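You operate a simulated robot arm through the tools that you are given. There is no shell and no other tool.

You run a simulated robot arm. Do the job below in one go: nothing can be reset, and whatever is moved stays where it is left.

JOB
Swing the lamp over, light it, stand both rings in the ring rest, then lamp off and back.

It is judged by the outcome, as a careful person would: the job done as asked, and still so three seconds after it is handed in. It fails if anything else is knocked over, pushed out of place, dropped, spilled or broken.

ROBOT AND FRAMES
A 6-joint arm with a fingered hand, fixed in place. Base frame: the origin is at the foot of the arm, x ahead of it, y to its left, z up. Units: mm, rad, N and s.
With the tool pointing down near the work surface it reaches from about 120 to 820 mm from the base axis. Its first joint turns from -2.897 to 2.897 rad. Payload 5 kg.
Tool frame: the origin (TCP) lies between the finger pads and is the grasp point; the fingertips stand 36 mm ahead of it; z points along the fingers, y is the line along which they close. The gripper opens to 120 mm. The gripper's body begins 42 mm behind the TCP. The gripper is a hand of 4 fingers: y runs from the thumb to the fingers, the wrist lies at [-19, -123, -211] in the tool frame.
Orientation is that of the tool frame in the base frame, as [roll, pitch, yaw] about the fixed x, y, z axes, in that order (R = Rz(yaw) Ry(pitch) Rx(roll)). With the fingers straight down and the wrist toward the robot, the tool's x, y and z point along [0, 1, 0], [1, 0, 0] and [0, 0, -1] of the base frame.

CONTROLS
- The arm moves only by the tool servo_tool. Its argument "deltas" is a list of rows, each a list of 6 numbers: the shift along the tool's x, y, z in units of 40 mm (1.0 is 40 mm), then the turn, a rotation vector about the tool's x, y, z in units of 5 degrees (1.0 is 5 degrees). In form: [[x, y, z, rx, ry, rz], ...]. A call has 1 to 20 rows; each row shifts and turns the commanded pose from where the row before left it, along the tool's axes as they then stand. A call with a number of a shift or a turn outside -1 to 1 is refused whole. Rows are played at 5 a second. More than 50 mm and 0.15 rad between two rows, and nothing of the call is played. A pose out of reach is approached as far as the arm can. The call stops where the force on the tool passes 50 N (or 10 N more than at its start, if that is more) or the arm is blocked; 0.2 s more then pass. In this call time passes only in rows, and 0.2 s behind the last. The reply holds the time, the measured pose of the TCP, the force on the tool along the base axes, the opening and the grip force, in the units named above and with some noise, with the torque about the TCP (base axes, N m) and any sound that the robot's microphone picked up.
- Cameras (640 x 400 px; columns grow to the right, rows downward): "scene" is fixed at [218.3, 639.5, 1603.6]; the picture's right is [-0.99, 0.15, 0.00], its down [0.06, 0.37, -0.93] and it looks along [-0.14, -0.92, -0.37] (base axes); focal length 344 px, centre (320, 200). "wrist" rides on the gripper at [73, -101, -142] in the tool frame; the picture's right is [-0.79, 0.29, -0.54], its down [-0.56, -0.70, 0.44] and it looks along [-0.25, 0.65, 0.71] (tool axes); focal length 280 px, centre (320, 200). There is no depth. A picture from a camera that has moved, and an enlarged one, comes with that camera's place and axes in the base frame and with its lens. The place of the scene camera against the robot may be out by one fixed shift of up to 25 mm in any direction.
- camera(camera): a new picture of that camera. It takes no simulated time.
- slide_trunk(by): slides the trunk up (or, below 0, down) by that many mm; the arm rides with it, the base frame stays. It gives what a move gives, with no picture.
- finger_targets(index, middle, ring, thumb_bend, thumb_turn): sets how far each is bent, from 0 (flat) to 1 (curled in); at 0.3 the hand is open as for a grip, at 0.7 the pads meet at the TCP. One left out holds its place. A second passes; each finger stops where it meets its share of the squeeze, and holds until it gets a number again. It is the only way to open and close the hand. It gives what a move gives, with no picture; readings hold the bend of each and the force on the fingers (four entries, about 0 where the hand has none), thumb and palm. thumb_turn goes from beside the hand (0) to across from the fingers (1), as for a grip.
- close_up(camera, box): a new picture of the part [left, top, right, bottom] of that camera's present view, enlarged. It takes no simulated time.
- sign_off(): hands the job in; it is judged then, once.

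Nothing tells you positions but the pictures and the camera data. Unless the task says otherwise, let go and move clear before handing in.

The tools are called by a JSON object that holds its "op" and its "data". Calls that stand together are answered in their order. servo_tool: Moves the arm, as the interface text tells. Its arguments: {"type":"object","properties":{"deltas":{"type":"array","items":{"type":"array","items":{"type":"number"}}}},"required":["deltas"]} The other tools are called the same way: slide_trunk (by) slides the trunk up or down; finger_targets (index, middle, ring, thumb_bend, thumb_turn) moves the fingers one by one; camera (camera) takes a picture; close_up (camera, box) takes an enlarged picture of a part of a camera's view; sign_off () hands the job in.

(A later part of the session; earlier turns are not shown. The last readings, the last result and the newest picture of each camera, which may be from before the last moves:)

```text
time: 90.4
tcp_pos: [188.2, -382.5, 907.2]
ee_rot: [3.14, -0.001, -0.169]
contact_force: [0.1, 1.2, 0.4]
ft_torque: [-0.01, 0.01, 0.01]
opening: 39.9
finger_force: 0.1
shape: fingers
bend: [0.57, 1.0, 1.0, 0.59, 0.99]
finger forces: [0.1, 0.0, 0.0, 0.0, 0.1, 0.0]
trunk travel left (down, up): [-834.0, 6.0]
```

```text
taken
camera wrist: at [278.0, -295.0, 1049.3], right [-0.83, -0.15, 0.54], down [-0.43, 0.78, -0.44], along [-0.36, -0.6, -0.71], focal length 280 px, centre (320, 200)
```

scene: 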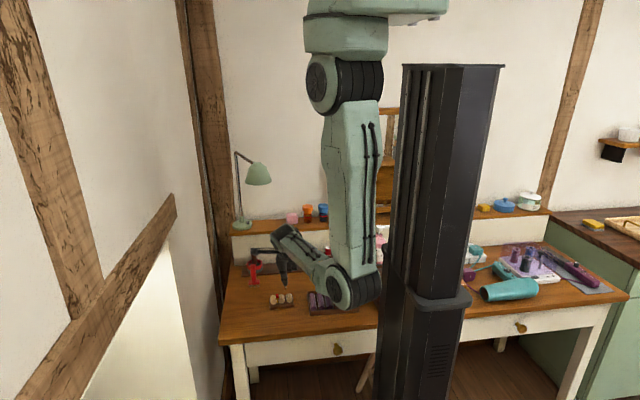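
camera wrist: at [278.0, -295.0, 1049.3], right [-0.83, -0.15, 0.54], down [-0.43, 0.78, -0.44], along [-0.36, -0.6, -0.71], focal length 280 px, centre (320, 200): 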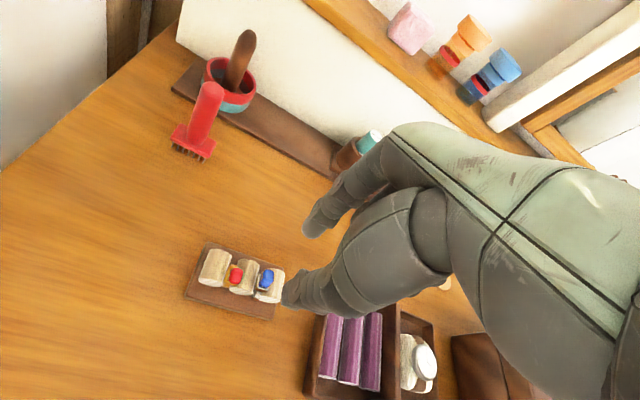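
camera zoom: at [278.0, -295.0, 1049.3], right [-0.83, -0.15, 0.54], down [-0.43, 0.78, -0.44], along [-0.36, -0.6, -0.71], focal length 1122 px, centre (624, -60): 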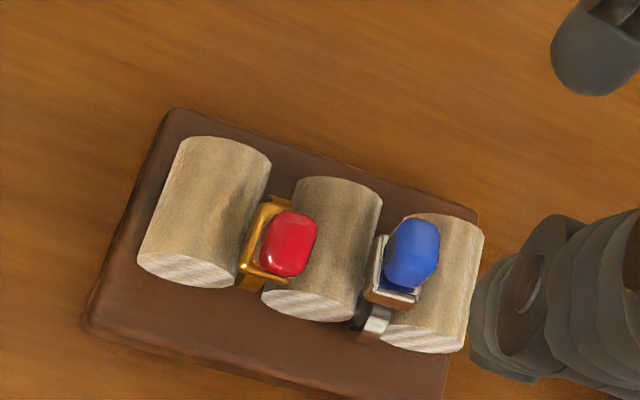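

Both rings stand upright in the rest, with no contact and the rest unmoved. Next is lamp off: I'll shape the hand as before (index as a peg, thumb curled) and go round to the switch.

{"op": "servo_tool", "data": {"deltas": [[-0.42, 0.82, -0.58, 0, 0, 0], [-0.42, 0.82, -0.58, 0, 0, 0], [-0.42, 0.82, -0.58, 0, 0, 0], [-0.42, 0.82, -0.58, 0, 0, 0], [0, 0, 0, 0, 0, -1], [0, 0, 0, 0, 0, -1], [0, 0, 0, 0, 0, -0.93]]}}

{"op": "finger_targets", "data": {"index": 0.3, "thumb_bend": 0.4}}

{"op": "finger_targets", "data": {"index": 0.3, "middle": 1.0, "ring": 1.0, "thumb_bend": 1.0}}

{"op": "camera", "data": {"camera": "scene"}}

```text
time: 92.0
tcp_pos: [100.2, -502.4, 999.9]
ee_rot: [3.141, -0.001, 0.088]
contact_force: [0.0, -0.2, 0.1]
ft_torque: [0.0, 0.01, 0.04]
opening: 40.1
finger_force: 0.0
shape: fingers
bend: [0.57, 1.0, 1.0, 0.59, 0.99]
finger forces: [0.0, 0.1, 0.0, 0.0, 0.1, 0.1]
trunk travel left (down, up): [-834.0, 6.0]
```

```text
time: 93.0
tcp_pos: [100.0, -502.1, 999.9]
ee_rot: [-3.142, 0.0, 0.085]
contact_force: [-1.2, -0.3, -0.4]
ft_torque: [-0.02, -0.01, 0.0]
opening: 108.6
finger_force: 0.1
shape: fingers
bend: [0.3, 1.0, 1.0, 0.4, 0.97]
finger forces: [0.0, 0.0, 0.0, 0.0, 0.1, 0.0]
trunk travel left (down, up): [-834.0, 6.0]
```

```text
time: 94.0
tcp_pos: [102.0, -501.3, 1000.3]
ee_rot: [-3.141, -0.001, 0.086]
contact_force: [0.4, 0.2, 1.2]
ft_torque: [0.01, 0.02, 0.0]
opening: 34.1
finger_force: 0.0
shape: fingers
bend: [0.29, 1.0, 1.0, 0.97, 1.0]
finger forces: [0.1, 0.1, 0.1, 0.1, 0.0, 0.1]
trunk travel left (down, up): [-834.0, 6.0]
```

```text
taken
```

scene: 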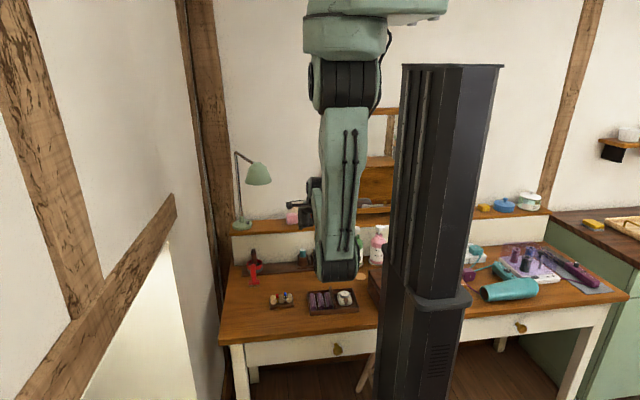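

{"op": "close_up", "data": {"camera": "scene", "box": [300, 280, 364, 320]}}

{"op": "close_up", "data": {"camera": "scene", "box": [256, 280, 304, 310]}}

{"op": "servo_tool", "data": {"deltas": [[0, 0, 0, -1, 0, 0], [0, 0, 0, -1, 0, 0], [0, 0, 0, -1, 0, 0], [0, 0, 0, -1, 0, 0], [0, 0, 0, -1, 0, 0], [0, 0, 0, -1, 0, 0]]}}

```text
10.00 times, centred on (332, 300) of scene
camera zoom: at [218.3, 639.5, 1603.6], right [-0.99, 0.15, 0.0], down [0.06, 0.37, -0.93], along [-0.14, -0.92, -0.37], focal length 3436 px, centre (200, -800)
```

zoom: 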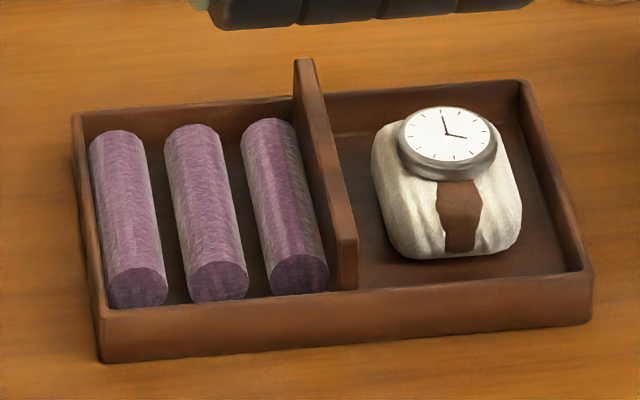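

```text
13.33 times, centred on (280, 295) of scene
camera zoom: at [218.3, 639.5, 1603.6], right [-0.99, 0.15, 0.0], down [0.06, 0.37, -0.93], along [-0.14, -0.92, -0.37], focal length 4581 px, centre (853, -1067)
```

zoom: 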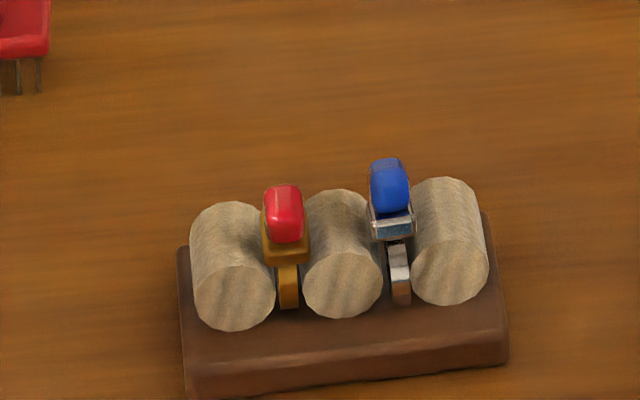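

```text
time: 95.4
tcp_pos: [101.1, -501.6, 1001.0]
ee_rot: [2.615, -0.001, 0.086]
contact_force: [-0.6, 0.4, 0.0]
ft_torque: [-0.03, 0.0, -0.02]
opening: 33.9
finger_force: 0.0
shape: fingers
bend: [0.29, 1.0, 1.0, 0.97, 1.0]
finger forces: [0.1, 0.1, 0.1, 0.0, 0.0, 0.0]
trunk travel left (down, up): [-834.0, 6.0]
```

The rest is exactly where it was, but the tray was dragged about 6-8 mm toward the rest during the picks. Before finishing with the lamp I'll nudge it gently back, using the closed thumb and index as a blunt pusher against its left wall.

{"op": "servo_tool", "data": {"deltas": [[0, 0, 0, 1, 0, 0], [0, 0, 0, 1, 0, 0], [0, 0, 0, 1, 0, 0], [0, 0, 0, 1, 0, 0], [0, 0, 0, 1, 0, 0], [0, 0, 0, 1, 0, 0]]}}

{"op": "finger_targets", "data": {"index": 0.5, "thumb_bend": 0.5}}

{"op": "finger_targets", "data": {"index": 0.69, "thumb_bend": 0.69}}

{"op": "servo_tool", "data": {"deltas": [[0.27, -0.85, 0.6, 0, 0, 0], [0.27, -0.85, 0.6, 0, 0, 0], [0.27, -0.85, 0.6, 0, 0, 0], [0.27, -0.85, 0.6, 0, 0, 0]]}}

{"op": "camera", "data": {"camera": "wrist"}}

{"op": "close_up", "data": {"camera": "scene", "box": [260, 260, 372, 330]}}

```text
time: 96.8
tcp_pos: [101.8, -501.9, 998.5]
ee_rot: [-3.14, 0.0, 0.086]
contact_force: [-0.5, -0.5, 0.5]
ft_torque: [0.03, 0.0, -0.02]
opening: 34.0
finger_force: 0.1
shape: fingers
bend: [0.29, 1.0, 1.0, 0.97, 1.0]
finger forces: [0.0, 0.0, 0.1, 0.1, 0.0, 0.0]
trunk travel left (down, up): [-834.0, 6.0]
```

```text
time: 97.8
tcp_pos: [101.4, -501.0, 999.4]
ee_rot: [3.141, 0.0, 0.087]
contact_force: [1.0, -0.7, 0.5]
ft_torque: [-0.03, -0.03, 0.0]
opening: 64.5
finger_force: 0.0
shape: fingers
bend: [0.5, 1.0, 1.0, 0.5, 0.98]
finger forces: [0.0, 0.0, 0.0, 0.0, 0.1, 0.0]
trunk travel left (down, up): [-834.0, 6.0]
```

```text
time: 98.8
tcp_pos: [100.9, -501.8, 1000.9]
ee_rot: [3.141, 0.002, 0.086]
contact_force: [-0.7, -1.2, -0.3]
ft_torque: [-0.01, -0.02, -0.01]
opening: 8.7
finger_force: 0.0
shape: fingers
bend: [0.69, 1.0, 1.0, 0.69, 1.0]
finger forces: [0.1, 0.0, 0.0, 0.1, 0.0, 0.0]
trunk travel left (down, up): [-834.0, 6.0]
```

```text
time: 99.8
tcp_pos: [132.7, -360.5, 903.5]
ee_rot: [3.137, 0.0, 0.084]
contact_force: [-0.6, 0.0, 0.1]
ft_torque: [0.02, -0.01, 0.01]
opening: 8.4
finger_force: 0.0
shape: fingers
bend: [0.69, 1.0, 1.0, 0.69, 1.0]
finger forces: [0.0, 0.0, 0.0, 0.0, 0.1, 0.0]
trunk travel left (down, up): [-834.0, 6.0]
```

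```text
taken
camera wrist: at [196.2, -252.9, 1045.3], right [-0.76, -0.35, 0.54], down [-0.62, 0.65, -0.44], along [-0.2, -0.67, -0.71], focal length 280 px, centre (320, 200)
```

wrist: 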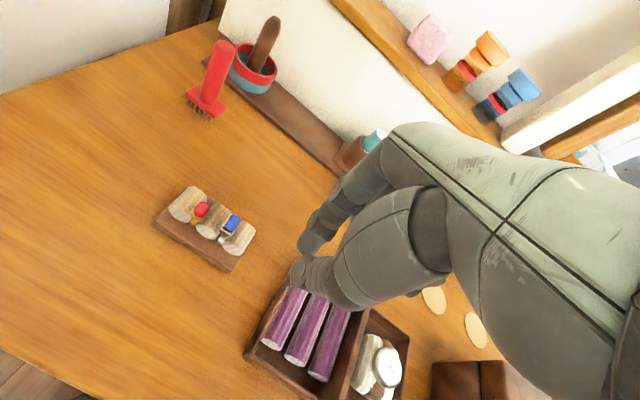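

```text
5.71 times, centred on (316, 295) of scene
camera zoom: at [218.3, 639.5, 1603.6], right [-0.99, 0.15, 0.0], down [0.06, 0.37, -0.93], along [-0.14, -0.92, -0.37], focal length 1963 px, centre (343, -343)
```

zoom: 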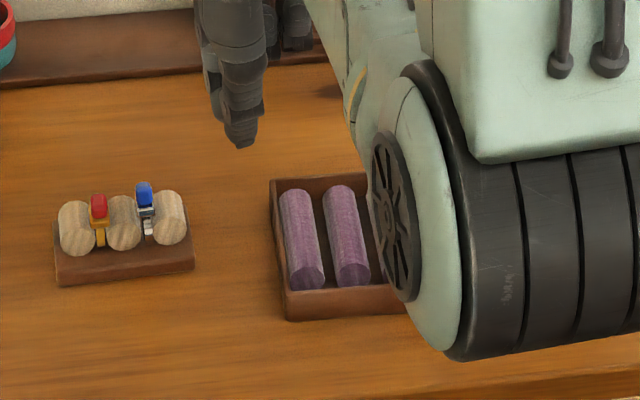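

{"op": "close_up", "data": {"camera": "wrist", "box": [220, 230, 380, 370]}}

```text
2.86 times, centred on (300, 300) of wrist
camera zoom: at [196.2, -252.9, 1045.3], right [-0.76, -0.35, 0.54], down [-0.62, 0.65, -0.44], along [-0.2, -0.67, -0.71], focal length 801 px, centre (377, -86)
```

zoom: 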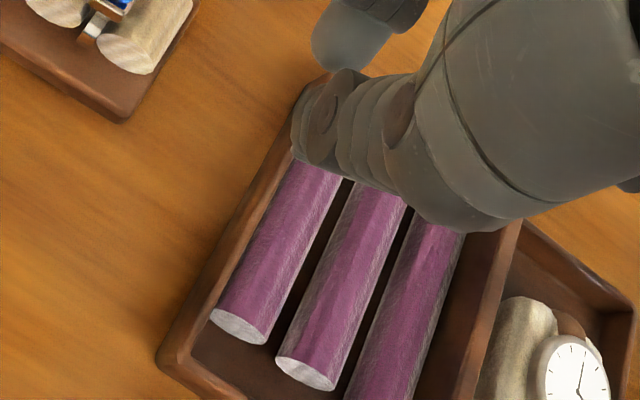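

{"op": "servo_tool", "data": {"deltas": [[0.05, 0.14, 0.75, 0, 0, 0], [0.05, 0.14, 0.75, 0, 0, 0], [0, 0, 0.72, 0, 0, 0]]}}

{"op": "close_up", "data": {"camera": "wrist", "box": [220, 230, 380, 370]}}

{"op": "close_up", "data": {"camera": "scene", "box": [260, 260, 372, 330]}}

```text
time: 100.6
tcp_pos: [137.0, -374.8, 815.3]
ee_rot: [3.14, 0.0, 0.085]
contact_force: [-0.2, 0.8, 0.4]
ft_torque: [0.0, 0.04, -0.04]
opening: 8.1
finger_force: 0.1
shape: fingers
bend: [0.69, 1.0, 1.0, 0.69, 1.0]
finger forces: [0.0, 0.1, 0.0, 0.1, 0.0, 0.0]
trunk travel left (down, up): [-834.0, 6.0]
```

```text
2.86 times, centred on (300, 300) of wrist
camera zoom: at [201.1, -266.0, 957.2], right [-0.76, -0.35, 0.54], down [-0.62, 0.65, -0.44], along [-0.2, -0.67, -0.71], focal length 801 px, centre (377, -86)
```

zoom: 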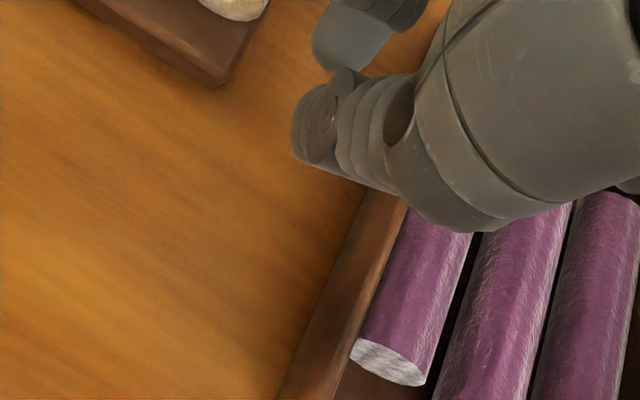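

```text
5.71 times, centred on (316, 295) of scene
camera zoom: at [218.3, 639.5, 1603.6], right [-0.99, 0.15, 0.0], down [0.06, 0.37, -0.93], along [-0.14, -0.92, -0.37], focal length 1963 px, centre (343, -343)
```

zoom: 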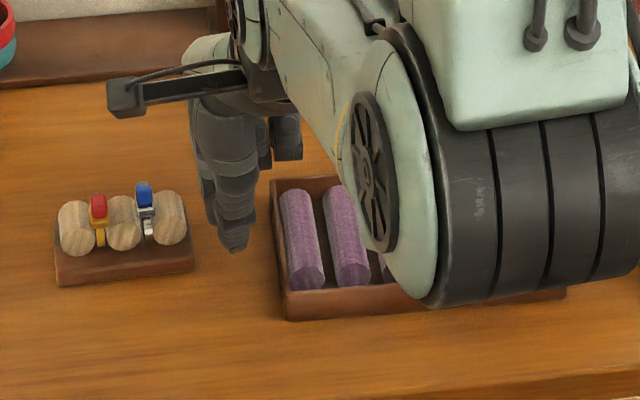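

{"op": "servo_tool", "data": {"deltas": [[-0.1, 0, 0, 0, 0, 0], [-0.1, 0, 0, 0, 0, 0]]}}

{"op": "servo_tool", "data": {"deltas": [[-0.05, 0, 0, 0, 0, 0], [-0.05, 0, 0, 0, 0, 0]]}}

{"op": "close_up", "data": {"camera": "scene", "box": [296, 280, 360, 320]}}

```text
time: 101.2
tcp_pos: [128.1, -374.6, 815.3]
ee_rot: [3.141, 0.002, 0.084]
contact_force: [-0.5, -0.6, -0.7]
ft_torque: [-0.01, 0.02, 0.02]
opening: 8.5
finger_force: 0.1
shape: fingers
bend: [0.69, 1.0, 1.0, 0.69, 1.0]
finger forces: [0.0, 0.1, 0.1, 0.1, 0.0, 0.1]
trunk travel left (down, up): [-834.0, 6.0]
```

```text
time: 101.8
tcp_pos: [125.8, -373.4, 815.8]
ee_rot: [3.141, 0.0, 0.087]
contact_force: [0.3, -0.9, 0.5]
ft_torque: [-0.03, 0.01, -0.03]
opening: 8.2
finger_force: 0.0
shape: fingers
bend: [0.69, 1.0, 1.0, 0.69, 1.0]
finger forces: [0.0, 0.0, 0.0, 0.0, 0.0, 0.0]
trunk travel left (down, up): [-834.0, 6.0]
```

```text
10.00 times, centred on (328, 300) of scene
camera zoom: at [218.3, 639.5, 1603.6], right [-0.99, 0.15, 0.0], down [0.06, 0.37, -0.93], along [-0.14, -0.92, -0.37], focal length 3436 px, centre (240, -800)
```

zoom: 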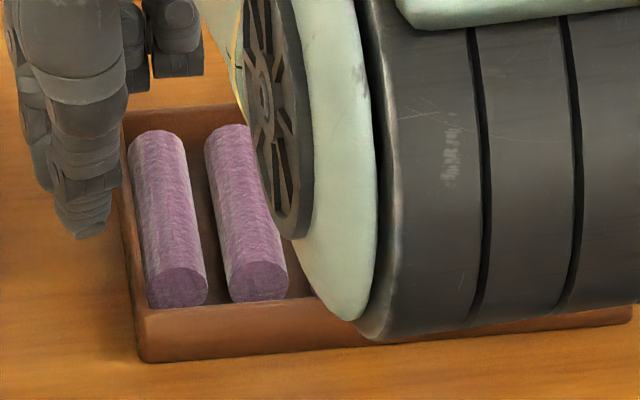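

{"op": "servo_tool", "data": {"deltas": [[-0.05, 0, 0, 0, 0, 0], [-0.05, 0, 0, 0, 0, 0]]}}

{"op": "servo_tool", "data": {"deltas": [[-0.05, 0, 0, 0, 0, 0]]}}

{"op": "close_up", "data": {"camera": "scene", "box": [296, 280, 360, 320]}}

```text
time: 102.4
tcp_pos: [121.5, -374.6, 815.3]
ee_rot: [3.141, 0.0, 0.086]
contact_force: [-0.8, 0.0, 0.1]
ft_torque: [-0.01, 0.01, 0.02]
opening: 8.2
finger_force: 0.1
shape: fingers
bend: [0.69, 1.0, 1.0, 0.69, 1.0]
finger forces: [0.0, 0.1, 0.0, 0.0, 0.1, 0.0]
trunk travel left (down, up): [-834.0, 6.0]
```

```text
time: 102.8
tcp_pos: [119.7, -375.4, 814.6]
ee_rot: [-3.141, 0.0, 0.085]
contact_force: [0.2, 0.2, 0.7]
ft_torque: [0.0, 0.03, 0.02]
opening: 8.3
finger_force: 0.0
shape: fingers
bend: [0.69, 1.0, 1.0, 0.69, 1.0]
finger forces: [0.1, 0.1, 0.0, 0.1, 0.1, 0.0]
trunk travel left (down, up): [-834.0, 6.0]
```

```text
10.00 times, centred on (328, 300) of scene
camera zoom: at [218.3, 639.5, 1603.6], right [-0.99, 0.15, 0.0], down [0.06, 0.37, -0.93], along [-0.14, -0.92, -0.37], focal length 3436 px, centre (240, -800)
```

zoom: 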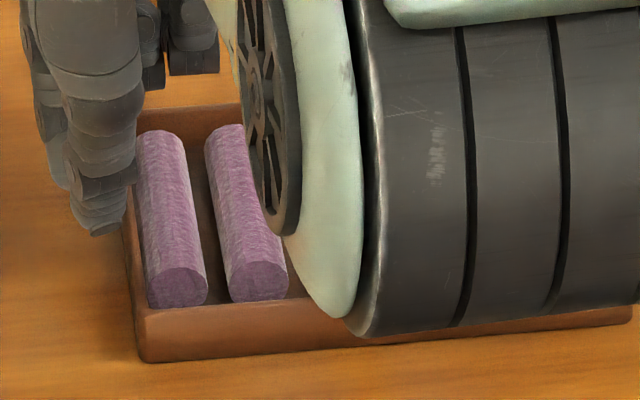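

{"op": "servo_tool", "data": {"deltas": [[-0.05, 0, 0, 0, 0, 0], [-0.05, 0, 0, 0, 0, 0]]}}

{"op": "close_up", "data": {"camera": "scene", "box": [296, 280, 360, 320]}}

{"op": "servo_tool", "data": {"deltas": [[-0.05, 0, 0, 0, 0, 0]]}}

{"op": "close_up", "data": {"camera": "scene", "box": [296, 280, 360, 320]}}

```text
time: 103.4
tcp_pos: [115.2, -374.2, 814.5]
ee_rot: [3.141, 0.001, 0.085]
contact_force: [1.3, -0.1, -1.0]
ft_torque: [0.05, -0.02, -0.04]
opening: 8.1
finger_force: 0.6
shape: fingers
bend: [0.69, 1.0, 1.0, 0.69, 1.0]
finger forces: [0.1, 0.0, 0.0, 0.0, 0.8, 0.0]
trunk travel left (down, up): [-834.0, 6.0]
```

```text
10.00 times, centred on (328, 300) of scene
camera zoom: at [218.3, 639.5, 1603.6], right [-0.99, 0.15, 0.0], down [0.06, 0.37, -0.93], along [-0.14, -0.92, -0.37], focal length 3436 px, centre (240, -800)
```

zoom: 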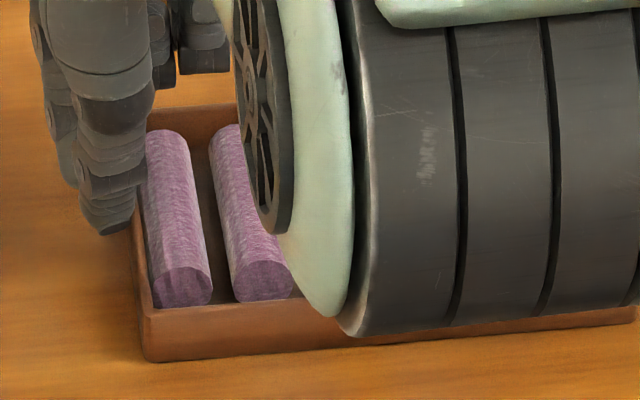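

```text
time: 103.8
tcp_pos: [113.1, -376.2, 814.4]
ee_rot: [3.141, 0.0, 0.085]
contact_force: [1.1, -0.1, 0.0]
ft_torque: [0.02, -0.07, -0.02]
opening: 8.2
finger_force: 0.6
shape: fingers
bend: [0.69, 1.0, 1.0, 0.69, 1.0]
finger forces: [0.1, 0.0, 0.0, 0.0, 0.9, 0.0]
trunk travel left (down, up): [-834.0, 6.0]
```

```text
10.00 times, centred on (328, 300) of scene
camera zoom: at [218.3, 639.5, 1603.6], right [-0.99, 0.15, 0.0], down [0.06, 0.37, -0.93], along [-0.14, -0.92, -0.37], focal length 3436 px, centre (240, -800)
```

zoom: 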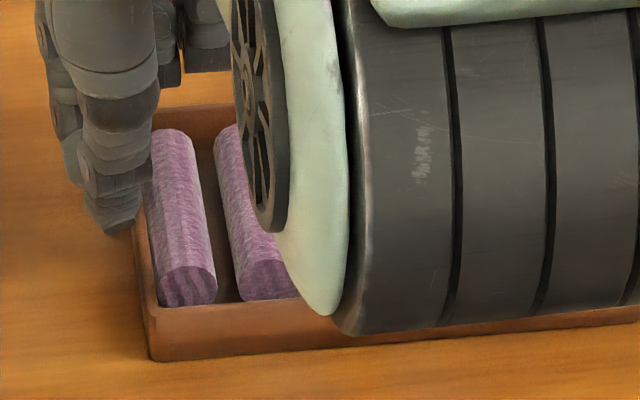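

{"op": "servo_tool", "data": {"deltas": [[-0.05, 0, 0, 0, 0, 0]]}}

{"op": "close_up", "data": {"camera": "scene", "box": [296, 280, 360, 320]}}

```text
time: 104.2
tcp_pos: [111.5, -376.6, 814.6]
ee_rot: [-3.141, -0.001, 0.087]
contact_force: [0.8, -0.2, -0.4]
ft_torque: [-0.01, -0.04, -0.05]
opening: 8.0
finger_force: 0.3
shape: fingers
bend: [0.69, 1.0, 1.0, 0.69, 1.0]
finger forces: [0.1, 0.0, 0.0, 0.1, 0.9, 0.0]
trunk travel left (down, up): [-834.0, 6.0]
```

```text
10.00 times, centred on (328, 300) of scene
camera zoom: at [218.3, 639.5, 1603.6], right [-0.99, 0.15, 0.0], down [0.06, 0.37, -0.93], along [-0.14, -0.92, -0.37], focal length 3436 px, centre (240, -800)
```

zoom: 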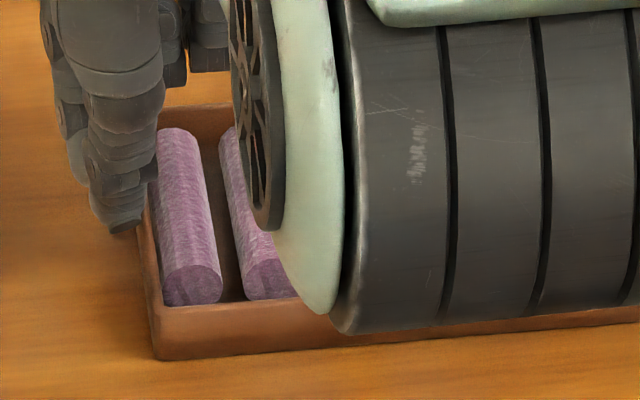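

The tray's corner is back to its original pixel position. I'll back off and lift away.

{"op": "servo_tool", "data": {"deltas": [[0.2, 0, 0, 0, 0, 0], [0.15, 0, -0.3, 0, 0, 0], [0, 0, -0.8, 0, 0, 0], [0, 0, -0.9, 0, 0, 0]]}}

{"op": "servo_tool", "data": {"deltas": [[-0.15, 0.85, -0.7, 0, 0, 0], [-0.15, 0.85, -0.7, 0, 0, 0], [-0.15, 0.85, -0.7, 0, 0, 0], [-0.15, 0.65, -0.6, 0, 0, 0]]}}

{"op": "close_up", "data": {"camera": "scene", "box": [300, 280, 364, 320]}}

{"op": "close_up", "data": {"camera": "scene", "box": [256, 280, 304, 310]}}

```text
time: 105.2
tcp_pos: [126.0, -373.8, 895.1]
ee_rot: [3.141, 0.0, 0.084]
contact_force: [0.4, 0.2, 0.2]
ft_torque: [0.0, 0.02, 0.03]
opening: 8.1
finger_force: 0.1
shape: fingers
bend: [0.69, 1.0, 1.0, 0.69, 1.0]
finger forces: [0.0, 0.0, 0.0, 0.0, 0.0, 0.1]
trunk travel left (down, up): [-834.0, 6.0]
```

```text
time: 106.2
tcp_pos: [110.7, -507.4, 1004.3]
ee_rot: [-3.14, 0.0, 0.085]
contact_force: [-0.6, -0.5, 0.2]
ft_torque: [0.0, 0.0, -0.01]
opening: 7.8
finger_force: 0.1
shape: fingers
bend: [0.69, 1.0, 1.0, 0.69, 1.0]
finger forces: [0.0, 0.1, 0.1, 0.0, 0.0, 0.0]
trunk travel left (down, up): [-834.0, 6.0]
```

```text
10.00 times, centred on (332, 300) of scene
camera zoom: at [218.3, 639.5, 1603.6], right [-0.99, 0.15, 0.0], down [0.06, 0.37, -0.93], along [-0.14, -0.92, -0.37], focal length 3436 px, centre (200, -800)
```

zoom: 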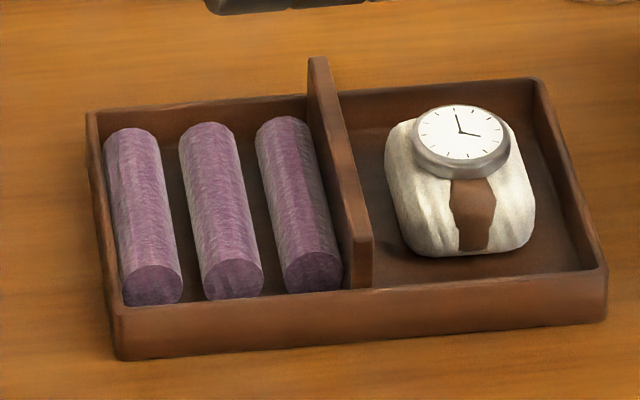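

```text
13.33 times, centred on (280, 295) of scene
camera zoom: at [218.3, 639.5, 1603.6], right [-0.99, 0.15, 0.0], down [0.06, 0.37, -0.93], along [-0.14, -0.92, -0.37], focal length 4581 px, centre (853, -1067)
```

zoom: 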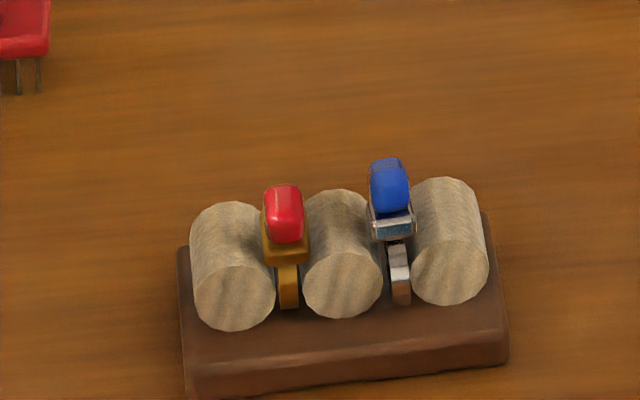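

The tray is back within a couple of millimetres and the rings are unchanged. Now the lamp: set the peg hand again, tilt 30° and go to the switch.

{"op": "finger_targets", "data": {"index": 0.3, "thumb_bend": 0.4}}

{"op": "finger_targets", "data": {"index": 0.3, "thumb_bend": 1.0}}

{"op": "servo_tool", "data": {"deltas": [[0, 0, 0, -1, 0, 0], [0, 0, 0, -1, 0, 0], [0, 0, 0, -1, 0, 0], [0, 0, 0, -1, 0, 0], [0, 0, 0, -1, 0, 0], [0, 0, 0, -1, 0, 0]]}}

{"op": "finger_targets", "data": {"index": 0.38}}

```text
time: 107.2
tcp_pos: [111.6, -506.0, 1004.2]
ee_rot: [3.141, 0.001, 0.084]
contact_force: [-0.2, -0.4, 0.3]
ft_torque: [0.02, 0.04, -0.03]
opening: 108.6
finger_force: 0.1
shape: fingers
bend: [0.3, 1.0, 1.0, 0.4, 0.97]
finger forces: [0.1, 0.1, 0.0, 0.0, 0.0, 0.0]
trunk travel left (down, up): [-834.0, 6.0]
```

```text
time: 108.2
tcp_pos: [112.1, -505.8, 1004.2]
ee_rot: [-3.141, -0.001, 0.086]
contact_force: [-0.8, -0.1, -0.1]
ft_torque: [0.01, 0.01, 0.01]
opening: 33.9
finger_force: 0.2
shape: fingers
bend: [0.29, 1.0, 1.0, 0.97, 1.0]
finger forces: [0.0, 0.0, 0.1, 0.0, 0.0, 0.0]
trunk travel left (down, up): [-834.0, 6.0]
```

```text
time: 109.6
tcp_pos: [113.1, -504.4, 1004.1]
ee_rot: [2.615, 0.0, 0.084]
contact_force: [0.0, 0.6, 0.1]
ft_torque: [-0.02, 0.0, 0.03]
opening: 33.8
finger_force: 0.1
shape: fingers
bend: [0.29, 1.0, 1.0, 0.97, 1.0]
finger forces: [0.0, 0.0, 0.0, 0.0, 0.0, 0.0]
trunk travel left (down, up): [-834.0, 6.0]
```

```text
time: 110.6
tcp_pos: [111.7, -503.9, 1003.6]
ee_rot: [2.619, 0.001, 0.085]
contact_force: [0.1, 0.5, -0.1]
ft_torque: [0.04, 0.01, -0.01]
opening: 31.9
finger_force: 0.1
shape: fingers
bend: [0.33, 1.0, 1.0, 0.97, 1.0]
finger forces: [0.0, 0.0, 0.1, 0.0, 0.0, 0.0]
trunk travel left (down, up): [-834.0, 6.0]
```

{"op": "servo_tool", "data": {"deltas": [[0.783, 0.405, 0.234, 0, 0, 0], [0.783, 0.405, 0.234, 0, 0, 0], [0.783, 0.405, 0.234, 0, 0, 0], [0.783, 0.405, 0.234, 0, 0, 0], [0.783, 0.405, 0.234, 0, 0, 0], [0.783, 0.405, 0.234, 0, 0, 0]]}}

{"op": "servo_tool", "data": {"deltas": [[0, 0.4, 0.23, 0, 0, 0], [0, 0.4, 0.23, 0, 0, 0], [0, 0.4, 0.23, 0, 0, 0]]}}

{"op": "close_up", "data": {"camera": "wrist", "box": [220, 130, 380, 280]}}

{"op": "close_up", "data": {"camera": "scene", "box": [216, 140, 344, 240]}}

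```text
time: 112.0
tcp_pos: [310.1, -601.6, 1001.4]
ee_rot: [2.618, 0.002, 0.084]
contact_force: [-0.2, 0.0, 0.2]
ft_torque: [0.01, -0.04, 0.01]
opening: 31.4
finger_force: 0.0
shape: fingers
bend: [0.33, 1.0, 1.0, 0.97, 1.0]
finger forces: [0.0, 0.0, 0.1, 0.0, 0.1, 0.0]
trunk travel left (down, up): [-834.0, 6.0]
```

```text
time: 112.8
tcp_pos: [313.1, -655.4, 1003.0]
ee_rot: [2.618, 0.0, 0.085]
contact_force: [0.2, 0.0, 0.1]
ft_torque: [0.02, 0.01, 0.01]
opening: 31.2
finger_force: 0.2
shape: fingers
bend: [0.33, 1.0, 1.0, 0.97, 1.0]
finger forces: [0.0, 0.1, 0.0, 0.1, 0.0, 0.0]
trunk travel left (down, up): [-834.0, 6.0]
```

```text
2.67 times, centred on (300, 205) of wrist
camera zoom: at [372.2, -491.9, 1075.4], right [-0.79, -0.05, 0.61], down [-0.59, 0.34, -0.73], along [-0.17, -0.94, -0.29], focal length 748 px, centre (373, 187)
```

zoom: 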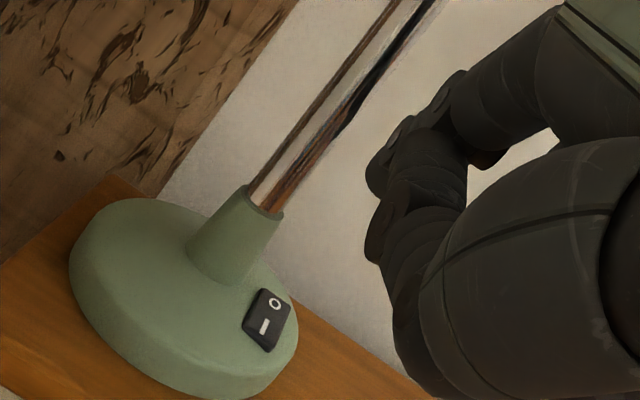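

```text
4.00 times, centred on (280, 190) of scene
camera zoom: at [218.3, 639.5, 1603.6], right [-0.99, 0.15, 0.0], down [0.06, 0.37, -0.93], along [-0.14, -0.92, -0.37], focal length 1374 px, centre (480, 240)
```

zoom: 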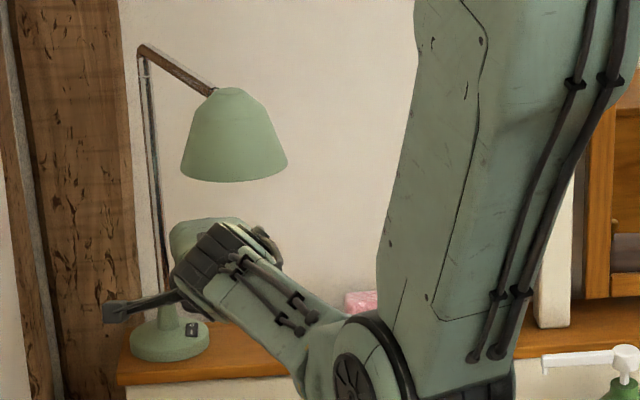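

{"op": "servo_tool", "data": {"deltas": [[-0.12, 0.07, 0.04, 0, 0, 0], [0, -0.3, 0.52, 0, 0, 0], [0, -0.2, 0.346, 0, 0, 0]]}}

{"op": "close_up", "data": {"camera": "wrist", "box": [240, 150, 368, 250]}}

```text
time: 113.6
tcp_pos: [308.7, -658.9, 963.3]
ee_rot: [2.618, 0.0, 0.085]
contact_force: [0.4, 0.4, -0.4]
ft_torque: [-0.03, 0.01, 0.0]
opening: 31.7
finger_force: 0.0
shape: fingers
bend: [0.33, 1.0, 1.0, 0.97, 1.0]
finger forces: [0.1, 0.0, 0.0, 0.0, 0.1, 0.1]
trunk travel left (down, up): [-834.0, 6.0]
```

```text
4.00 times, centred on (304, 200) of wrist
camera zoom: at [368.0, -494.8, 1035.6], right [-0.79, -0.05, 0.61], down [-0.59, 0.34, -0.73], along [-0.17, -0.94, -0.29], focal length 1122 px, centre (384, 200)
```

zoom: 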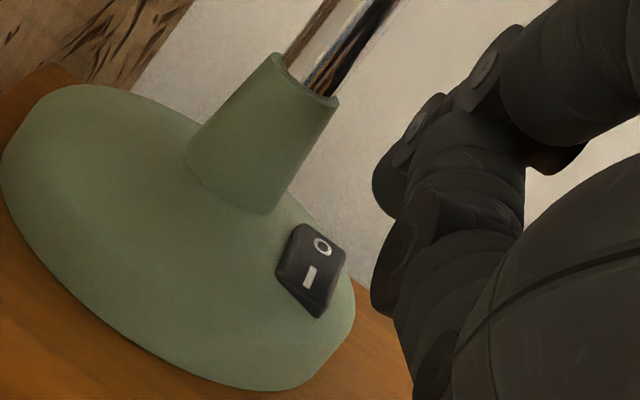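

{"op": "servo_tool", "data": {"deltas": [[0.08, 0, 0, 0, 0, 0], [0, -0.1, 0.173, 0, 0, 0], [0, -0.05, 0.087, 0, 0, 0]]}}

{"op": "close_up", "data": {"camera": "wrist", "box": [240, 150, 368, 250]}}

```text
time: 114.4
tcp_pos: [313.0, -659.2, 951.2]
ee_rot: [2.618, 0.0, 0.086]
contact_force: [-0.1, 0.5, 0.5]
ft_torque: [0.02, 0.01, -0.03]
opening: 31.6
finger_force: 0.1
shape: fingers
bend: [0.33, 1.0, 1.0, 0.97, 1.0]
finger forces: [0.0, 0.0, 0.1, 0.1, 0.0, 0.0]
trunk travel left (down, up): [-834.0, 6.0]
```

```text
4.00 times, centred on (304, 200) of wrist
camera zoom: at [371.4, -494.0, 1023.4], right [-0.79, -0.05, 0.61], down [-0.59, 0.34, -0.73], along [-0.17, -0.94, -0.29], focal length 1122 px, centre (384, 200)
```

zoom: 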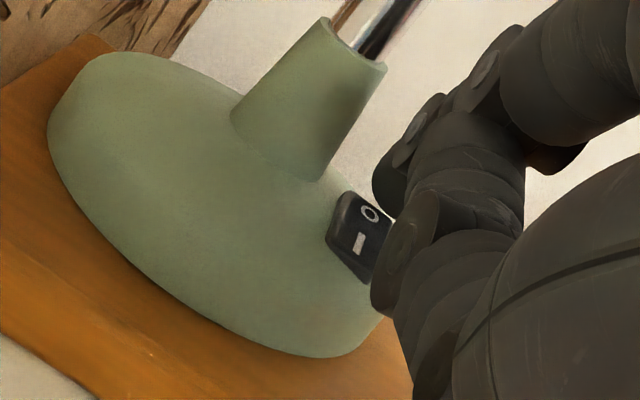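

{"op": "servo_tool", "data": {"deltas": [[0, -0.025, 0.043, 0, 0, 0], [0, -0.025, 0.043, 0, 0, 0]]}}

{"op": "servo_tool", "data": {"deltas": [[0, -0.025, 0.043, 0, 0, 0]]}}

{"op": "close_up", "data": {"camera": "wrist", "box": [240, 150, 368, 250]}}

```text
time: 115.0
tcp_pos: [312.9, -658.2, 947.0]
ee_rot: [2.619, 0.001, 0.088]
contact_force: [0.4, -0.7, -0.3]
ft_torque: [0.02, 0.03, -0.01]
opening: 31.8
finger_force: 0.1
shape: fingers
bend: [0.33, 1.0, 1.0, 0.97, 1.0]
finger forces: [0.0, 0.1, 0.1, 0.0, 0.0, 0.0]
trunk travel left (down, up): [-834.0, 6.0]
heard: click
```

```text
time: 115.4
tcp_pos: [312.6, -658.6, 944.3]
ee_rot: [2.615, -0.001, 0.086]
contact_force: [0.2, 0.1, 2.0]
ft_torque: [-0.15, 0.01, 0.0]
opening: 31.8
finger_force: 0.8
shape: fingers
bend: [0.33, 1.0, 1.0, 0.97, 1.0]
finger forces: [1.8, 0.0, 0.1, 0.0, 0.0, 0.0]
trunk travel left (down, up): [-834.0, 6.0]
```

```text
4.00 times, centred on (304, 200) of wrist
camera zoom: at [371.6, -493.5, 1017.9], right [-0.79, -0.05, 0.61], down [-0.59, 0.34, -0.73], along [-0.17, -0.94, -0.29], focal length 1122 px, centre (384, 200)
```

zoom: 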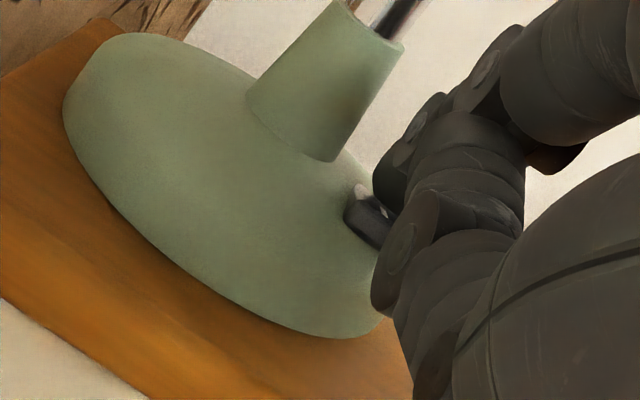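

A single click, and the rocker has tipped back. I'll lift straight off and check.

{"op": "servo_tool", "data": {"deltas": [[0, 0.2, -0.346, 0, 0, 0], [0, 0.2, -0.346, 0, 0, 0], [0, 0.25, -0.433, 0, 0, 0]]}}

{"op": "close_up", "data": {"camera": "wrist", "box": [220, 130, 380, 280]}}

{"op": "close_up", "data": {"camera": "scene", "box": [216, 140, 344, 240]}}

```text
time: 116.2
tcp_pos: [312.2, -659.3, 997.1]
ee_rot: [2.617, 0.001, 0.084]
contact_force: [1.1, -0.7, 0.1]
ft_torque: [0.02, 0.02, -0.03]
opening: 31.6
finger_force: 0.1
shape: fingers
bend: [0.33, 1.0, 1.0, 0.97, 1.0]
finger forces: [0.0, 0.1, 0.0, 0.0, 0.1, 0.0]
trunk travel left (down, up): [-834.0, 6.0]
```

```text
2.67 times, centred on (300, 205) of wrist
camera zoom: at [371.3, -493.5, 1069.9], right [-0.79, -0.05, 0.61], down [-0.59, 0.34, -0.73], along [-0.17, -0.94, -0.29], focal length 748 px, centre (373, 187)
```

zoom: 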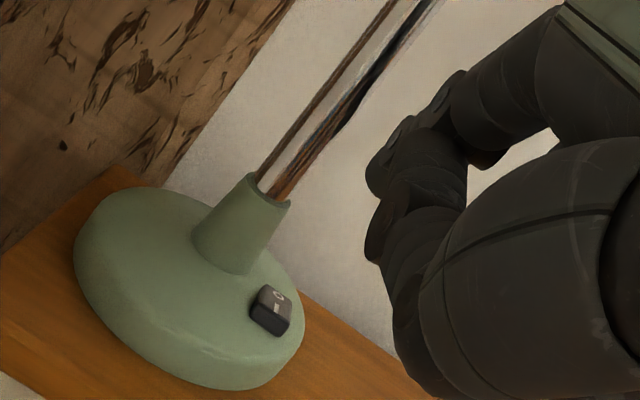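

```text
4.00 times, centred on (280, 190) of scene
camera zoom: at [218.3, 639.5, 1603.6], right [-0.99, 0.15, 0.0], down [0.06, 0.37, -0.93], along [-0.14, -0.92, -0.37], focal length 1374 px, centre (480, 240)
```

zoom: 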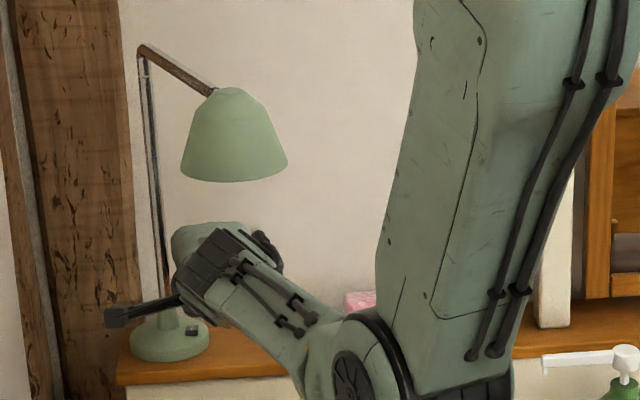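

The rocker is back on "O", as at the start. Now to swing the lamp back: I'll retreat from under it, rise on the free side, and use the ring finger as the peg this time so the rest of the hand stays clear of the lamp head.

{"op": "servo_tool", "data": {"deltas": [[0, -0.4, -0.23, 0, 0, 0], [0, -0.4, -0.23, 0, 0, 0], [0, -0.4, -0.23, 0, 0, 0], [-0.783, -0.405, -0.234, 0, 0, 0], [-0.783, -0.405, -0.234, 0, 0, 0], [-0.783, -0.405, -0.234, 0, 0, 0], [-0.783, -0.405, -0.234, 0, 0, 0], [-0.783, -0.405, -0.234, 0, 0, 0], [-0.783, -0.405, -0.234, 0, 0, 0]]}}

{"op": "servo_tool", "data": {"deltas": [[0, 0, -0.8, 1, 0, 0], [0, 0, -0.8, 1, 0, 0], [0, 0, -0.8, 1, 0, 0], [0, 0, -0.8, 1, 0, 0], [0, 0, -0.7, 1, 0, 0], [0, 0, -0.5, 1, 0, 0]]}}

{"op": "camera", "data": {"camera": "wrist"}}

{"op": "camera", "data": {"camera": "scene"}}

```text
time: 118.2
tcp_pos: [110.5, -506.6, 997.5]
ee_rot: [2.616, -0.001, 0.086]
contact_force: [-0.1, -0.2, 0.5]
ft_torque: [0.02, 0.02, 0.01]
opening: 31.5
finger_force: 0.0
shape: fingers
bend: [0.33, 1.0, 1.0, 0.97, 1.0]
finger forces: [0.1, 0.0, 0.0, 0.0, 0.1, 0.1]
trunk travel left (down, up): [-834.0, 6.0]
```

```text
time: 119.6
tcp_pos: [105.5, -452.7, 1161.6]
ee_rot: [3.141, -0.001, 0.085]
contact_force: [-0.2, 0.0, -0.6]
ft_torque: [0.01, 0.0, -0.01]
opening: 31.5
finger_force: 0.1
shape: fingers
bend: [0.33, 1.0, 1.0, 0.97, 1.0]
finger forces: [0.1, 0.0, 0.0, 0.0, 0.1, 0.1]
trunk travel left (down, up): [-834.0, 6.0]
```

```text
taken
camera wrist: at [170.0, -346.6, 1304.3], right [-0.76, -0.36, 0.54], down [-0.62, 0.65, -0.44], along [-0.2, -0.67, -0.72], focal length 280 px, centre (320, 200)
```

wrist: 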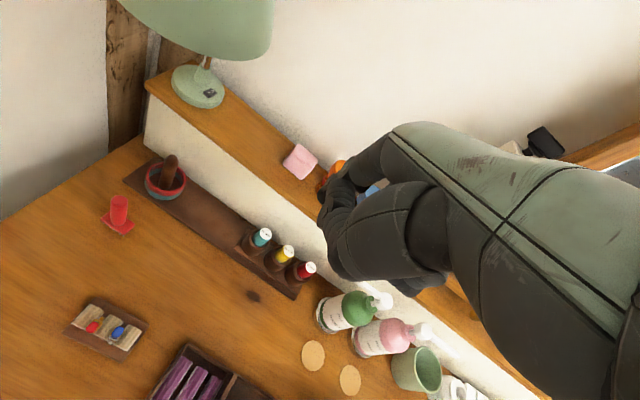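

```text
taken
```

scene: 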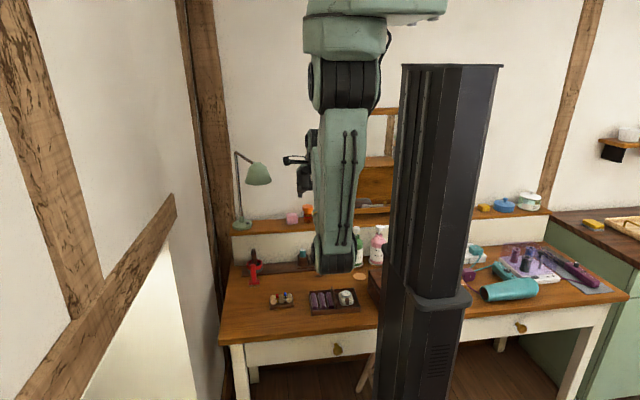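

{"op": "finger_targets", "data": {"thumb_bend": 0.3}}

{"op": "finger_targets", "data": {"index": 1.0, "middle": 1.0, "ring": 0.3}}

{"op": "finger_targets", "data": {"thumb_bend": 0.9}}

{"op": "camera", "data": {"camera": "wrist"}}

{"op": "close_up", "data": {"camera": "scene", "box": [270, 120, 350, 210]}}

```text
time: 120.6
tcp_pos: [106.4, -452.5, 1162.6]
ee_rot: [-3.142, 0.0, 0.087]
contact_force: [-0.1, 0.7, -0.1]
ft_torque: [-0.02, 0.0, 0.0]
opening: 112.2
finger_force: 0.0
shape: fingers
bend: [0.38, 1.0, 1.0, 0.3, 0.96]
finger forces: [0.1, 0.1, 0.0, 0.1, 0.1, 0.1]
trunk travel left (down, up): [-834.0, 6.0]
```

```text
time: 121.6
tcp_pos: [106.7, -451.7, 1161.2]
ee_rot: [3.14, -0.001, 0.085]
contact_force: [0.1, 0.4, 0.5]
ft_torque: [-0.03, 0.03, 0.0]
opening: 80.2
finger_force: 0.1
shape: fingers
bend: [1.0, 1.0, 0.3, 0.3, 0.96]
finger forces: [0.0, 0.0, 0.1, 0.0, 0.1, 0.0]
trunk travel left (down, up): [-834.0, 6.0]
```

```text
time: 122.6
tcp_pos: [105.7, -452.1, 1162.2]
ee_rot: [-3.14, 0.001, 0.086]
contact_force: [0.4, 0.1, -0.7]
ft_torque: [-0.01, -0.01, -0.01]
opening: 46.8
finger_force: 0.0
shape: fingers
bend: [1.0, 1.0, 0.3, 0.85, 1.0]
finger forces: [0.0, 0.1, 0.0, 0.0, 0.0, 0.0]
trunk travel left (down, up): [-834.0, 6.0]
```

```text
taken
camera wrist: at [170.0, -345.2, 1304.5], right [-0.76, -0.35, 0.54], down [-0.62, 0.65, -0.44], along [-0.2, -0.67, -0.71], focal length 280 px, centre (320, 200)
```

wrist: 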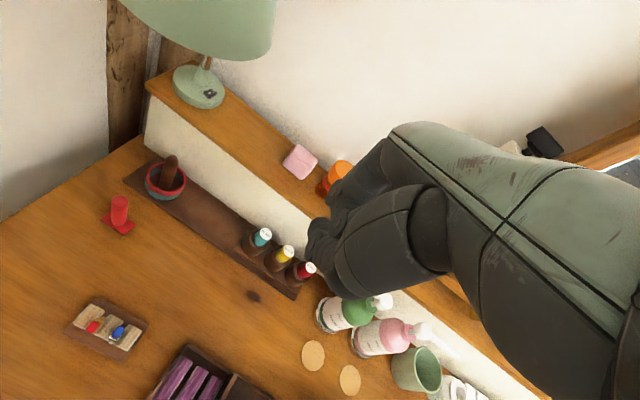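

```text
4.44 times, centred on (310, 165) of scene
camera zoom: at [218.3, 639.5, 1603.6], right [-0.99, 0.15, 0.0], down [0.06, 0.37, -0.93], along [-0.14, -0.92, -0.37], focal length 1527 px, centre (364, 356)
```

zoom: 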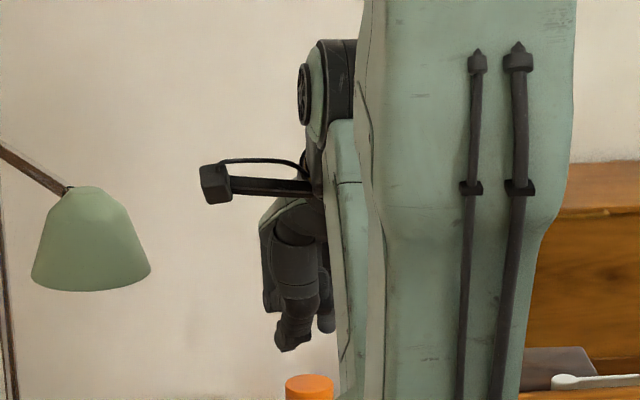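

{"op": "servo_tool", "data": {"deltas": [[-0.2, 0.95, 0, 0, 0, 0], [-0.2, 0.95, 0, 0, 0, 0], [-0.1, 0.95, 0, 0, 0, 0], [-0.1, 0.95, 0, 0, 0, 0], [0, 0.1, -0.95, 0, 0, 0], [0, 0.1, -0.95, 0, 0, 0], [0, 0, -0.95, 0, 0, 0], [0, 0, -0.95, 0, 0, 0], [0, 0, -0.9, 0, 0, 0]]}}

{"op": "camera", "data": {"camera": "wrist"}}

{"op": "camera", "data": {"camera": "scene"}}

```text
time: 124.6
tcp_pos: [96.0, -613.7, 1349.3]
ee_rot: [3.14, -0.001, 0.085]
contact_force: [0.6, 0.6, -0.1]
ft_torque: [0.0, 0.01, 0.03]
opening: 46.3
finger_force: 0.0
shape: fingers
bend: [1.0, 1.0, 0.3, 0.85, 1.0]
finger forces: [0.0, 0.0, 0.0, 0.0, 0.0, 0.0]
trunk travel left (down, up): [-834.0, 6.0]
```

```text
taken
camera wrist: at [160.2, -506.9, 1491.9], right [-0.76, -0.35, 0.54], down [-0.62, 0.65, -0.44], along [-0.19, -0.67, -0.71], focal length 280 px, centre (320, 200)
```

wrist: 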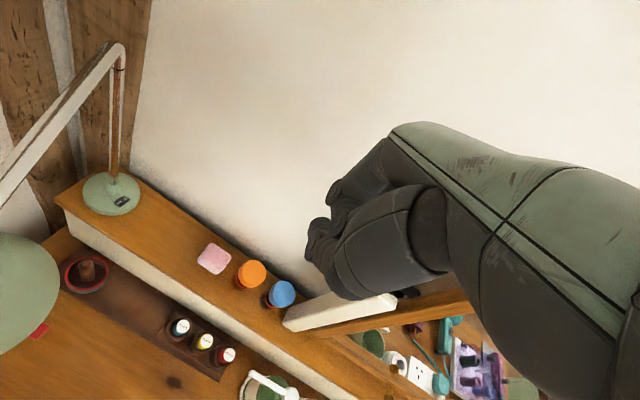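

```text
taken
```

scene: 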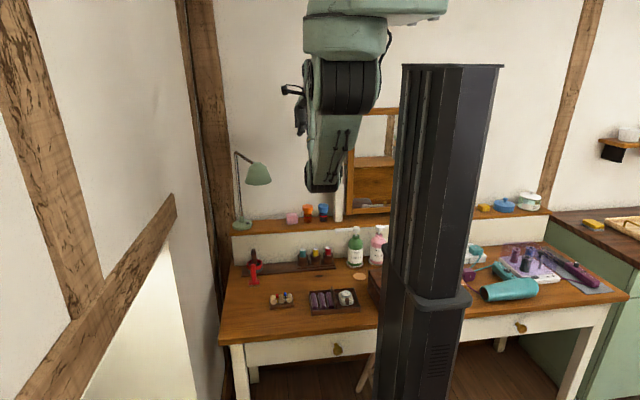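

{"op": "servo_tool", "data": {"deltas": [[0.935, 0.02, 0, 0, 0, -0.68], [0.935, 0.02, 0, 0, 0, -0.68], [0.935, 0.02, 0, 0, 0, -0.68], [0.935, 0.02, 0, 0, 0, -0.68]]}}

{"op": "camera", "data": {"camera": "wrist"}}

{"op": "close_up", "data": {"camera": "scene", "box": [216, 60, 344, 200]}}

```text
time: 125.6
tcp_pos: [245.3, -591.5, 1348.7]
ee_rot: [3.14, 0.003, 0.324]
contact_force: [0.5, 0.1, 0.3]
ft_torque: [0.0, 0.05, -0.04]
opening: 46.8
finger_force: 0.1
shape: fingers
bend: [1.0, 1.0, 0.3, 0.85, 1.0]
finger forces: [0.1, 0.1, 0.0, 0.1, 0.0, 0.0]
trunk travel left (down, up): [-834.0, 6.0]
```

```text
taken
camera wrist: at [282.5, -471.6, 1490.6], right [-0.66, -0.52, 0.54], down [-0.75, 0.48, -0.44], along [-0.03, -0.7, -0.71], focal length 280 px, centre (320, 200)
```

wrist: 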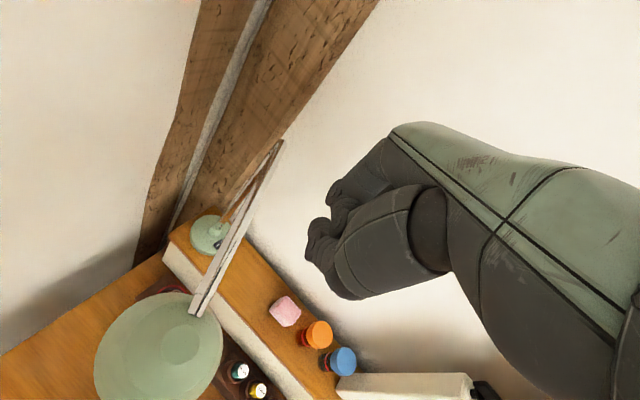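

```text
2.86 times, centred on (280, 130) of scene
camera zoom: at [218.3, 639.5, 1603.6], right [-0.99, 0.15, 0.0], down [0.06, 0.37, -0.93], along [-0.14, -0.92, -0.37], focal length 982 px, centre (434, 400)
```

zoom: 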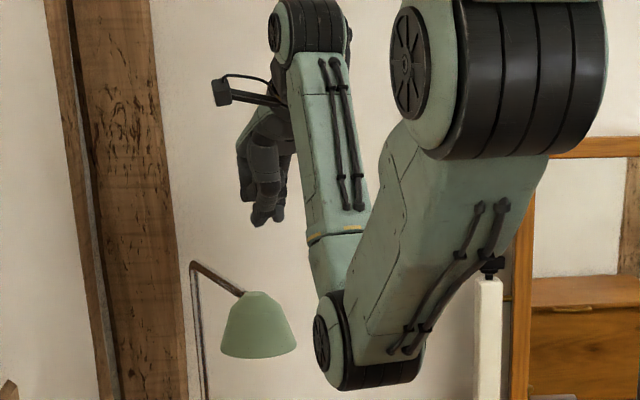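

{"op": "servo_tool", "data": {"deltas": [[0.935, 0.02, 0, 0, 0, -0.68], [0.935, 0.02, 0, 0, 0, -0.68], [0.935, 0.02, 0, 0, 0, -0.68]]}}

{"op": "camera", "data": {"camera": "wrist"}}

{"op": "close_up", "data": {"camera": "scene", "box": [216, 60, 344, 200]}}

```text
time: 126.4
tcp_pos: [349.9, -552.3, 1348.9]
ee_rot: [3.137, -0.001, 0.499]
contact_force: [0.6, -0.1, 0.4]
ft_torque: [-0.02, 0.04, -0.04]
opening: 46.6
finger_force: 0.0
shape: fingers
bend: [1.0, 1.0, 0.3, 0.85, 1.0]
finger forces: [0.1, 0.0, 0.0, 0.1, 0.1, 0.0]
trunk travel left (down, up): [-834.0, 6.0]
```

```text
taken
camera wrist: at [364.2, -427.8, 1490.8], right [-0.55, -0.63, 0.54], down [-0.83, 0.34, -0.44], along [0.09, -0.7, -0.71], focal length 280 px, centre (320, 200)
```

wrist: 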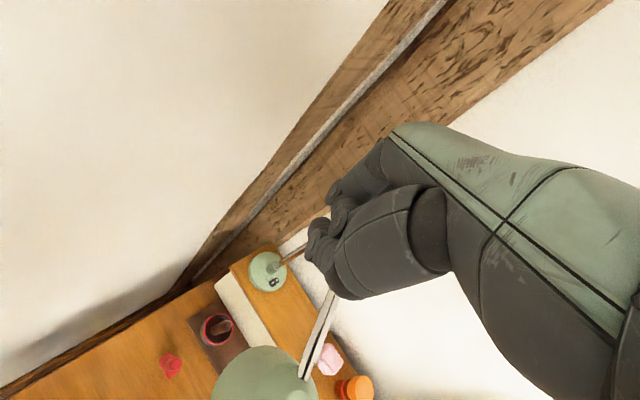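

```text
2.86 times, centred on (280, 130) of scene
camera zoom: at [218.3, 639.5, 1603.6], right [-0.99, 0.15, 0.0], down [0.06, 0.37, -0.93], along [-0.14, -0.92, -0.37], focal length 982 px, centre (434, 400)
```

zoom: 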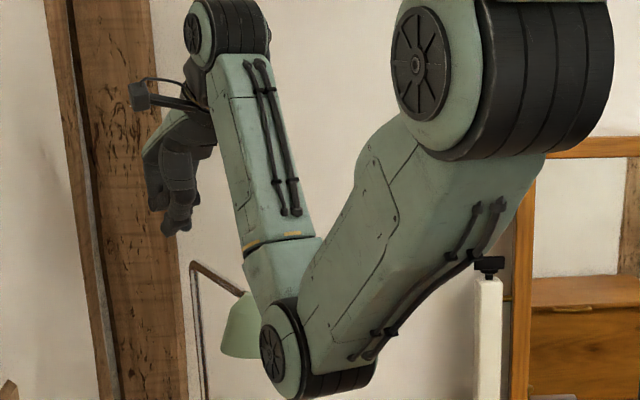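

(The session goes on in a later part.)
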